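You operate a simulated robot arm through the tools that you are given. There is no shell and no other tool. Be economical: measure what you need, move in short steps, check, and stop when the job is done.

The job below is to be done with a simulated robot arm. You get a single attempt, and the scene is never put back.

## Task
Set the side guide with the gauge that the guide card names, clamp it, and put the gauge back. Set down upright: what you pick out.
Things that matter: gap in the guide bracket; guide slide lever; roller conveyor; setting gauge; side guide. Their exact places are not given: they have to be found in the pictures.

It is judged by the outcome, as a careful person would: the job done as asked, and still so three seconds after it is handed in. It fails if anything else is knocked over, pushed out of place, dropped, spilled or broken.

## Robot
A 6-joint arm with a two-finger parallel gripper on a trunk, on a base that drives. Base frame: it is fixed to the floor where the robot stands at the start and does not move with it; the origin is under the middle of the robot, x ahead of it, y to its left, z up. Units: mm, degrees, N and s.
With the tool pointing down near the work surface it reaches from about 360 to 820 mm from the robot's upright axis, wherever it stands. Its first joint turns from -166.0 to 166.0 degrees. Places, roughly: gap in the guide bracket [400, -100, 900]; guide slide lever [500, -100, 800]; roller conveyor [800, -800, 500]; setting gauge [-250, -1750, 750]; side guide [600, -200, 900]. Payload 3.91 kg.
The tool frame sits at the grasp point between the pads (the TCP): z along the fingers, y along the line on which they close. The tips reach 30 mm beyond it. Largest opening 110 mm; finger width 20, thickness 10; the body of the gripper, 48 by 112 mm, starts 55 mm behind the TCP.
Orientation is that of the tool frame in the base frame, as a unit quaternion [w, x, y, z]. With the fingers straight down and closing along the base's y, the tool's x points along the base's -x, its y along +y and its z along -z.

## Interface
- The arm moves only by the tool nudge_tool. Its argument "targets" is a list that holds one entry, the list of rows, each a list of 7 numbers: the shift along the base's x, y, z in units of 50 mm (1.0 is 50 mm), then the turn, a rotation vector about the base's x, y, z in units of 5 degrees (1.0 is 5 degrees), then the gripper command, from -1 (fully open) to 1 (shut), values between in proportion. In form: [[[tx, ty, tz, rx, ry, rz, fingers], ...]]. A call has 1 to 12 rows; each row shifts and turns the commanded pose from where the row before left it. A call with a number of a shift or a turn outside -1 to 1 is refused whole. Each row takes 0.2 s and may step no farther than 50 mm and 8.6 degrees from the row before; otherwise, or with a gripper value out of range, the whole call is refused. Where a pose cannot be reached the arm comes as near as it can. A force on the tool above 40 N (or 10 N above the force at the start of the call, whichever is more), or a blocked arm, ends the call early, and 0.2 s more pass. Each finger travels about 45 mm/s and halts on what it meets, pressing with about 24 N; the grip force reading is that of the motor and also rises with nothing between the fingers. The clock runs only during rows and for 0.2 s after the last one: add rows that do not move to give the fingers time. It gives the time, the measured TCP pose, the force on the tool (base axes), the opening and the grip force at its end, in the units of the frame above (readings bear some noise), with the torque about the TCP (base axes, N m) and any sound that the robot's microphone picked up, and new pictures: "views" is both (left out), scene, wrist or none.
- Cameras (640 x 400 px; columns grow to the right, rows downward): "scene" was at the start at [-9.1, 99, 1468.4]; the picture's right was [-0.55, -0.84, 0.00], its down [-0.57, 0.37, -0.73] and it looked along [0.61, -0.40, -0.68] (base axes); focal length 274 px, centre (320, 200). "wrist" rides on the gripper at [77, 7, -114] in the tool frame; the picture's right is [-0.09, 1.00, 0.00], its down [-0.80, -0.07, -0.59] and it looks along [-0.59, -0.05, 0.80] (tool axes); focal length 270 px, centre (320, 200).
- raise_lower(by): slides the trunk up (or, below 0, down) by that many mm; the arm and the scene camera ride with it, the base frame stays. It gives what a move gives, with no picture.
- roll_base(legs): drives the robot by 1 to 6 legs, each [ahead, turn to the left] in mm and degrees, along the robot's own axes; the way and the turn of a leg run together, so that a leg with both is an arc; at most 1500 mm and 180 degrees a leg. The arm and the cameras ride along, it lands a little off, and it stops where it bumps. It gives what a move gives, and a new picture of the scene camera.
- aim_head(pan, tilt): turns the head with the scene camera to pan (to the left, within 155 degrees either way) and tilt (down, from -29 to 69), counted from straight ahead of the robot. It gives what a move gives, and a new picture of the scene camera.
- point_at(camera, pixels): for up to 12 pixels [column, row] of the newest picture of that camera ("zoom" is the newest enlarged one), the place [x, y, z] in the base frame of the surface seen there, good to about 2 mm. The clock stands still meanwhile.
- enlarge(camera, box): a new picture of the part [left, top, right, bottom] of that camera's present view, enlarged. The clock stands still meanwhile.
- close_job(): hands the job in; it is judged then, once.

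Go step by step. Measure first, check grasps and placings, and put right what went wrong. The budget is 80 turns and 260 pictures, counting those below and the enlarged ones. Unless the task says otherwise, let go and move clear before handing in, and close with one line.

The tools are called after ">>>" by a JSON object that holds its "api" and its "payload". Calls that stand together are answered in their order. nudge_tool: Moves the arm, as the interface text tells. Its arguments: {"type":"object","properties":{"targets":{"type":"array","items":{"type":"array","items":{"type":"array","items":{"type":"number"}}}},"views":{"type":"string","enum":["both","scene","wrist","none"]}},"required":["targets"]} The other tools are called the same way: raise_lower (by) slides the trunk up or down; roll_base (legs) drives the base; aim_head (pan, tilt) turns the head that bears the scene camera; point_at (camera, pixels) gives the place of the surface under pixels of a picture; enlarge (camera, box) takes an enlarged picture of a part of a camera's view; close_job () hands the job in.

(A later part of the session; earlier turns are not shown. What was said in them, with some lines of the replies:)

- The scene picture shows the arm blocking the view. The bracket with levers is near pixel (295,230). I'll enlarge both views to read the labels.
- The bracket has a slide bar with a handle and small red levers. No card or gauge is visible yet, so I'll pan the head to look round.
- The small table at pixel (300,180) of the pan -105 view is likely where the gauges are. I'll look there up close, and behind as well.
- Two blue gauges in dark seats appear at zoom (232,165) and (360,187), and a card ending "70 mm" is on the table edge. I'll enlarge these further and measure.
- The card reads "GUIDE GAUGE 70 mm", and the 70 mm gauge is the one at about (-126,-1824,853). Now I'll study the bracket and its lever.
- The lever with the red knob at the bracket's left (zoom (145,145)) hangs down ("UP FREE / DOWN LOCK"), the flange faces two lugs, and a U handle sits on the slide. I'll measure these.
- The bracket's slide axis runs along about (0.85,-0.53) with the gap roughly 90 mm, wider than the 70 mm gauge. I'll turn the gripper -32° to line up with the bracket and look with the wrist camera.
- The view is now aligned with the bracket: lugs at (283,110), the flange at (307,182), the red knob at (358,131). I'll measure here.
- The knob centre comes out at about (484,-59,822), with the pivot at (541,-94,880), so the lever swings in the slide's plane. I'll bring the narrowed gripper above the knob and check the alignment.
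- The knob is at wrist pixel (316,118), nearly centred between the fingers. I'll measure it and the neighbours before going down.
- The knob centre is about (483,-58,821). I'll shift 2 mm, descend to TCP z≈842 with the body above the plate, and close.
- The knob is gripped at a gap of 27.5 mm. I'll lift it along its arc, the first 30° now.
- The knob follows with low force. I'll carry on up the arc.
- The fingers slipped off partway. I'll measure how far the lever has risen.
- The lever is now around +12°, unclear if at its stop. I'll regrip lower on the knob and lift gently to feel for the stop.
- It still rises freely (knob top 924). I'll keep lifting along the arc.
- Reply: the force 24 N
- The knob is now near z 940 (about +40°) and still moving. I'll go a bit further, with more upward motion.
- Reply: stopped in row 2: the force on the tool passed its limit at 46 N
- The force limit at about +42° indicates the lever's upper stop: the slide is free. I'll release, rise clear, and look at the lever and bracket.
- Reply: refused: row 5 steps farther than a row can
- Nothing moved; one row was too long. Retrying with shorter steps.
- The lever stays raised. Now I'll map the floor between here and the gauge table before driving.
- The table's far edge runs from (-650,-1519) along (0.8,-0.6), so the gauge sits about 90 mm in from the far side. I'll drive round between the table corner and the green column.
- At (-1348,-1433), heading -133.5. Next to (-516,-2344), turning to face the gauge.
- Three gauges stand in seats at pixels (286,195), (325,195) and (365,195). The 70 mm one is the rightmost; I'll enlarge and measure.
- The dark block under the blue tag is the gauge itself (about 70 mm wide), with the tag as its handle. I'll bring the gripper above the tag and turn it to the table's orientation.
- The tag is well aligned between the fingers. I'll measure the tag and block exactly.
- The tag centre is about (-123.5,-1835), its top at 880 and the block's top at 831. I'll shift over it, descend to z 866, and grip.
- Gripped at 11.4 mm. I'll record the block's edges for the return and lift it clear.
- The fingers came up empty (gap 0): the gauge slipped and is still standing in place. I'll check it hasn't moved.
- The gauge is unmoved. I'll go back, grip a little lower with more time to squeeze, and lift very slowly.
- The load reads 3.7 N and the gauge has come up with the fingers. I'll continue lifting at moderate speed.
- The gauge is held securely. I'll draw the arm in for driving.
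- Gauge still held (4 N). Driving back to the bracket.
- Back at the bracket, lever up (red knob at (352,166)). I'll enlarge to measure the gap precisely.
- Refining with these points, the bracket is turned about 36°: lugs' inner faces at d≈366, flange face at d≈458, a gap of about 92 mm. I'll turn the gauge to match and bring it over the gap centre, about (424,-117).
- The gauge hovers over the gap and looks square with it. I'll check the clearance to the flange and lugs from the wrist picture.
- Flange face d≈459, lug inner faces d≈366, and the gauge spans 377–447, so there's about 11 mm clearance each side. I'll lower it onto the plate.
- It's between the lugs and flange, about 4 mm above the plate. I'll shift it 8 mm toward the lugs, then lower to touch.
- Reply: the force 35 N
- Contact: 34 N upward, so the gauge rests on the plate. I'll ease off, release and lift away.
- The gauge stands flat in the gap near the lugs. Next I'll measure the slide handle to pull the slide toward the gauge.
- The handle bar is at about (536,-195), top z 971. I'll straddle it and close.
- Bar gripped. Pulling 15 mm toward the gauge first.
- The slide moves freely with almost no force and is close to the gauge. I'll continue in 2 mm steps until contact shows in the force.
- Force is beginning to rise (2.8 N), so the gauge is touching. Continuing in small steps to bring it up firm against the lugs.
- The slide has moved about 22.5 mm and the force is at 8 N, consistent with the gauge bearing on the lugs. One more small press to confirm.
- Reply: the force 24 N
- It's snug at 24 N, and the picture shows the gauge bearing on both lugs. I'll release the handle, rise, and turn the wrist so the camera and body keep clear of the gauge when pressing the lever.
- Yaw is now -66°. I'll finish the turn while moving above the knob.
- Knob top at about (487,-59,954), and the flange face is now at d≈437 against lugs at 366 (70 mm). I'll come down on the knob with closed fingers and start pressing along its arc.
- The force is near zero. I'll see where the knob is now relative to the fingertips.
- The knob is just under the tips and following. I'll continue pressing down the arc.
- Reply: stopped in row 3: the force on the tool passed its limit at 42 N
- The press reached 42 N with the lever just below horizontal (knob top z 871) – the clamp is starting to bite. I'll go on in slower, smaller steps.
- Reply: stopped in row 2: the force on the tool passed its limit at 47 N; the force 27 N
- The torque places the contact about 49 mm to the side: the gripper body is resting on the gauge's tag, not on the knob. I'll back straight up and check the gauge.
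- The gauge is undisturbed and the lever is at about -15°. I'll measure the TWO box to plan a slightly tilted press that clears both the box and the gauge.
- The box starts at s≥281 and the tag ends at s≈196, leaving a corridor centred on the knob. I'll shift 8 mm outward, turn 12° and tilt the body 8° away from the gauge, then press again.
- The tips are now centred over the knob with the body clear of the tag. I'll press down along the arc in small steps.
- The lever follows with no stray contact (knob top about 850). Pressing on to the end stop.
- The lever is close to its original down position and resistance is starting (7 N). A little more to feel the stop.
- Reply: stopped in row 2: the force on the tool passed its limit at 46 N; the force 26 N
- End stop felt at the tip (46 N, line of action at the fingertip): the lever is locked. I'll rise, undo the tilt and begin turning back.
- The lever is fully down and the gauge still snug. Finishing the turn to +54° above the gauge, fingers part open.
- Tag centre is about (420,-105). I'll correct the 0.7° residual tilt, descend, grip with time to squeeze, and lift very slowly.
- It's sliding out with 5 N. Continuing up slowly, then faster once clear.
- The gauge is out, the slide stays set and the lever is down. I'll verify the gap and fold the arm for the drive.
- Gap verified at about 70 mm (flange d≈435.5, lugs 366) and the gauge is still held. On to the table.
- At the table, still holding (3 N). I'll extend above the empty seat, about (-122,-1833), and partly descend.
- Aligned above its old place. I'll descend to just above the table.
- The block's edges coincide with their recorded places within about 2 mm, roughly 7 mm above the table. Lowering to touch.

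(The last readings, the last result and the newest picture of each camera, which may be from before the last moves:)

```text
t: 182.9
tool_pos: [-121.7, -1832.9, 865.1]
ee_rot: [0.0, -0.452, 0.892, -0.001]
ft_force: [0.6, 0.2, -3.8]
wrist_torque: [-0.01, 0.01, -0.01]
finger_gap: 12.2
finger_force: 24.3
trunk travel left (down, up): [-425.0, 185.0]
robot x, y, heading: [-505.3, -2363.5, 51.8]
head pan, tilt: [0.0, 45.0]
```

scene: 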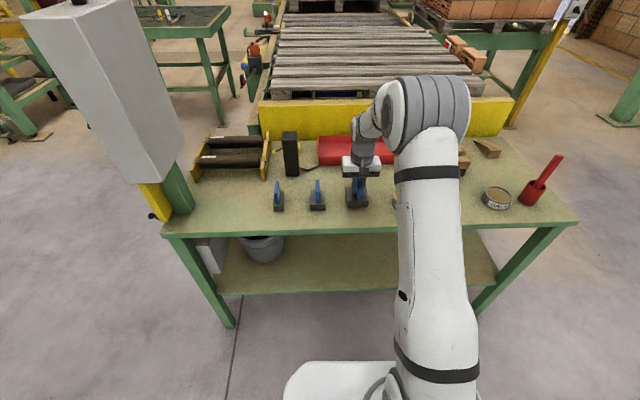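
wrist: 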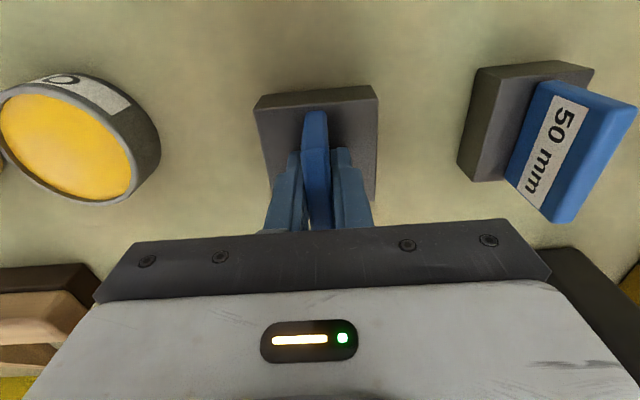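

Still carrying the full weight, so not yet down. Lowering in 1 mm steps.

>>> {"api": "nudge_tool", "payload": {"targets": [[[0, 0, -0.02, 0, 0, 0, 1], [0, 0, -0.02, 0, 0, 0, 1], [0, 0, 0, 0, 0, 0, 1]]], "views": "none"}}

>>> {"api": "nudge_tool", "payload": {"targets": [[[0, 0, -0.02, 0, 0, 0, 1], [0, 0, 0, 0, 0, 0, 1]]], "views": "wrist"}}

>>> {"api": "point_at", "payload": {"camera": "wrist", "pixels": [[260, 105], [372, 90], [258, 115], [370, 170]]}}

```text
t: 183.7
tool_pos: [-122.3, -1831.9, 866.5]
ee_rot: [0.001, -0.452, 0.892, 0.0]
ft_force: [1.1, -1.0, -4.1]
wrist_torque: [-0.04, -0.01, -0.02]
finger_gap: 12.1
finger_force: 24.1
trunk travel left (down, up): [-425.0, 185.0]
robot x, y, heading: [-507.1, -2364.9, 51.9]
head pan, tilt: [0.0, 45.0]
```

```text
t: 184.3
tool_pos: [-121.1, -1832.3, 864.3]
ee_rot: [0.0, -0.451, 0.892, 0.0]
ft_force: [0.0, 0.8, -3.5]
wrist_torque: [-0.03, 0.01, 0.01]
finger_gap: 11.9
finger_force: 23.7
trunk travel left (down, up): [-425.0, 185.0]
robot x, y, heading: [-506.7, -2365.1, 52.0]
head pan, tilt: [0.0, 45.0]
```

wrist: 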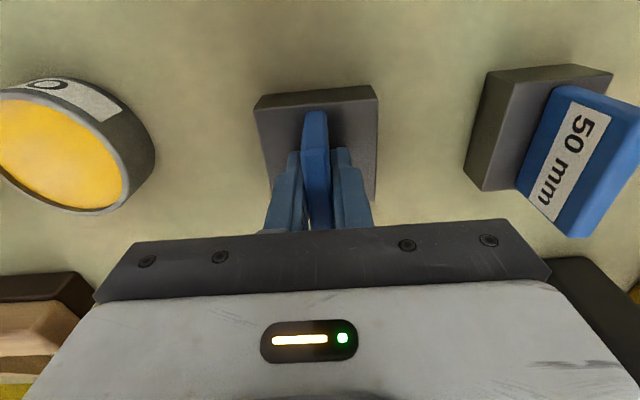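

```text
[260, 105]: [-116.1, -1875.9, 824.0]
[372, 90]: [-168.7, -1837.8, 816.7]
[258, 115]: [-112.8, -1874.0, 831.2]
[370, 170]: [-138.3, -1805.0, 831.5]
```

The block's top reads 831, so it's within a millimetre or two. A few more 1 mm steps.

>>> {"api": "nudge_tool", "payload": {"targets": [[[0, 0, -0.025, 0, 0, 0, 1], [0, 0, 0, 0, 0, 0, 1]]], "views": "none"}}

>>> {"api": "nudge_tool", "payload": {"targets": [[[0, 0, -0.025, 0, 0, 0, 1], [0, 0, 0, 0, 0, 0, 1]]], "views": "none"}}

```text
t: 184.9
tool_pos: [-122.2, -1832.7, 864.9]
ee_rot: [0.001, -0.452, 0.892, 0.0]
ft_force: [-0.7, 1.6, 5.5]
wrist_torque: [-0.13, 0.23, 0.0]
finger_gap: 11.9
finger_force: 24.4
trunk travel left (down, up): [-425.0, 185.0]
robot x, y, heading: [-509.9, -2365.3, 51.9]
head pan, tilt: [0.0, 45.0]
```

```text
t: 185.5
tool_pos: [-122.6, -1832.1, 865.1]
ee_rot: [0.001, -0.451, 0.892, 0.001]
ft_force: [2.1, 2.0, 18.8]
wrist_torque: [-0.36, 0.41, -0.02]
finger_gap: 11.9
finger_force: 23.8
trunk travel left (down, up): [-425.0, 185.0]
robot x, y, heading: [-506.7, -2368.0, 52.1]
head pan, tilt: [0.0, 45.0]
```

Contact at 19 N: the gauge is on the table. I'll ease off, release, lift clear and look.

>>> {"api": "nudge_tool", "payload": {"targets": [[[0, 0, 0.02, 0, 0, 0, 1], [0, 0, 0, 0, 0, 0, 0.4], [0, 0, 0, 0, 0, 0, 0.4], [0, 0, 0, 0, 0, 0, 0.4], [0, 0, 0.3, 0, 0, 0, 0.4], [0, 0, 0.8, 0, 0, 0, 0.4], [0, 0, 0.9, 0, 0, 0, 0.4], [0, 0, 0.9, 0, 0, 0, 0.4], [0, 0, 0.9, 0, 0, 0, 0.4], [0, 0, 0.9, 0, 0, 0, 0.4], [-0.5, -0.68, 0, 0, 0, 0, 0.4], [0, 0, 0, 0, 0, 0, 0.4]]], "views": "both"}}

>>> {"api": "enlarge", "payload": {"camera": "scene", "box": [260, 150, 440, 240]}}

>>> {"api": "point_at", "payload": {"camera": "zoom", "pixels": [[345, 150], [310, 200], [380, 200], [345, 195]]}}

```text
t: 188.1
tool_pos: [-148.1, -1867.1, 1098.6]
ee_rot: [-0.001, -0.451, 0.892, 0.0]
ft_force: [0.2, -0.6, -0.6]
wrist_torque: [0.0, 0.0, -0.02]
finger_gap: 32.9
finger_force: 0.0
trunk travel left (down, up): [-425.0, 185.0]
robot x, y, heading: [-501.9, -2367.0, 51.6]
head pan, tilt: [0.0, 45.0]
```

scene: 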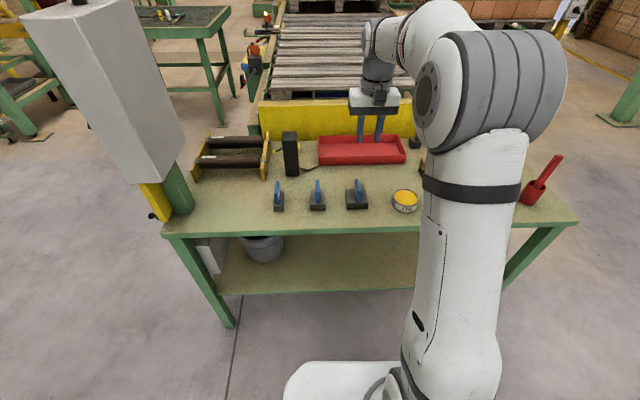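
wrist: 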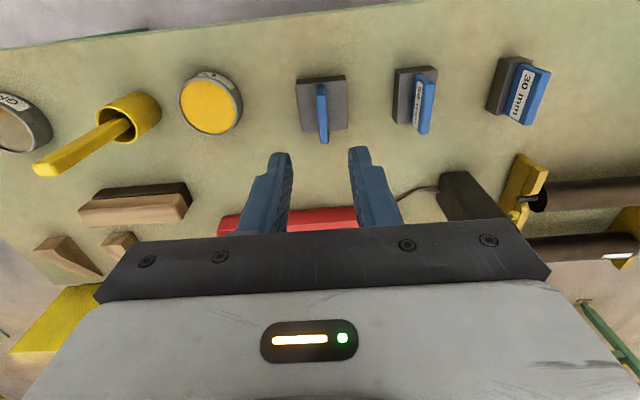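

```text
3.56 times, centred on (350, 195) of scene
```

zoom: 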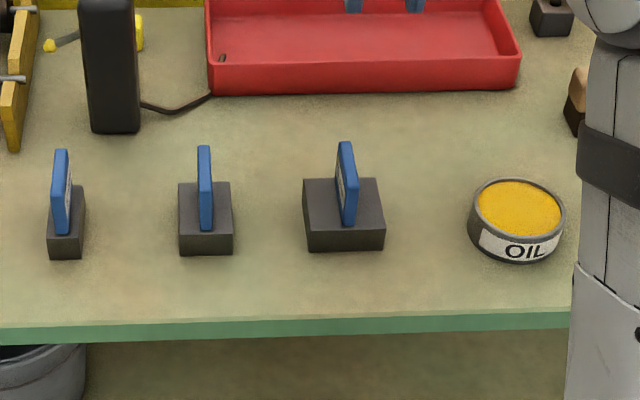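

```text
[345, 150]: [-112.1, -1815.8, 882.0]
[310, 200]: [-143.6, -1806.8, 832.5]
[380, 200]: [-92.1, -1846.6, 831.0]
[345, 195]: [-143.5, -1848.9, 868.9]
```

The 70 mm gauge is back in its place, upright beside the others. The slide is locked at the 70 mm gap and the arm is clear, so I'm handing in.

>>> {"api": "close_job", "payload": {}}

```text
The job is handed in.
```

The side guide is set with the 70 mm gauge the card names and clamped with its lever down. My last measurement of the gap, after the gauge came out, was about 70 mm. The gauge stands upright back in its original place.
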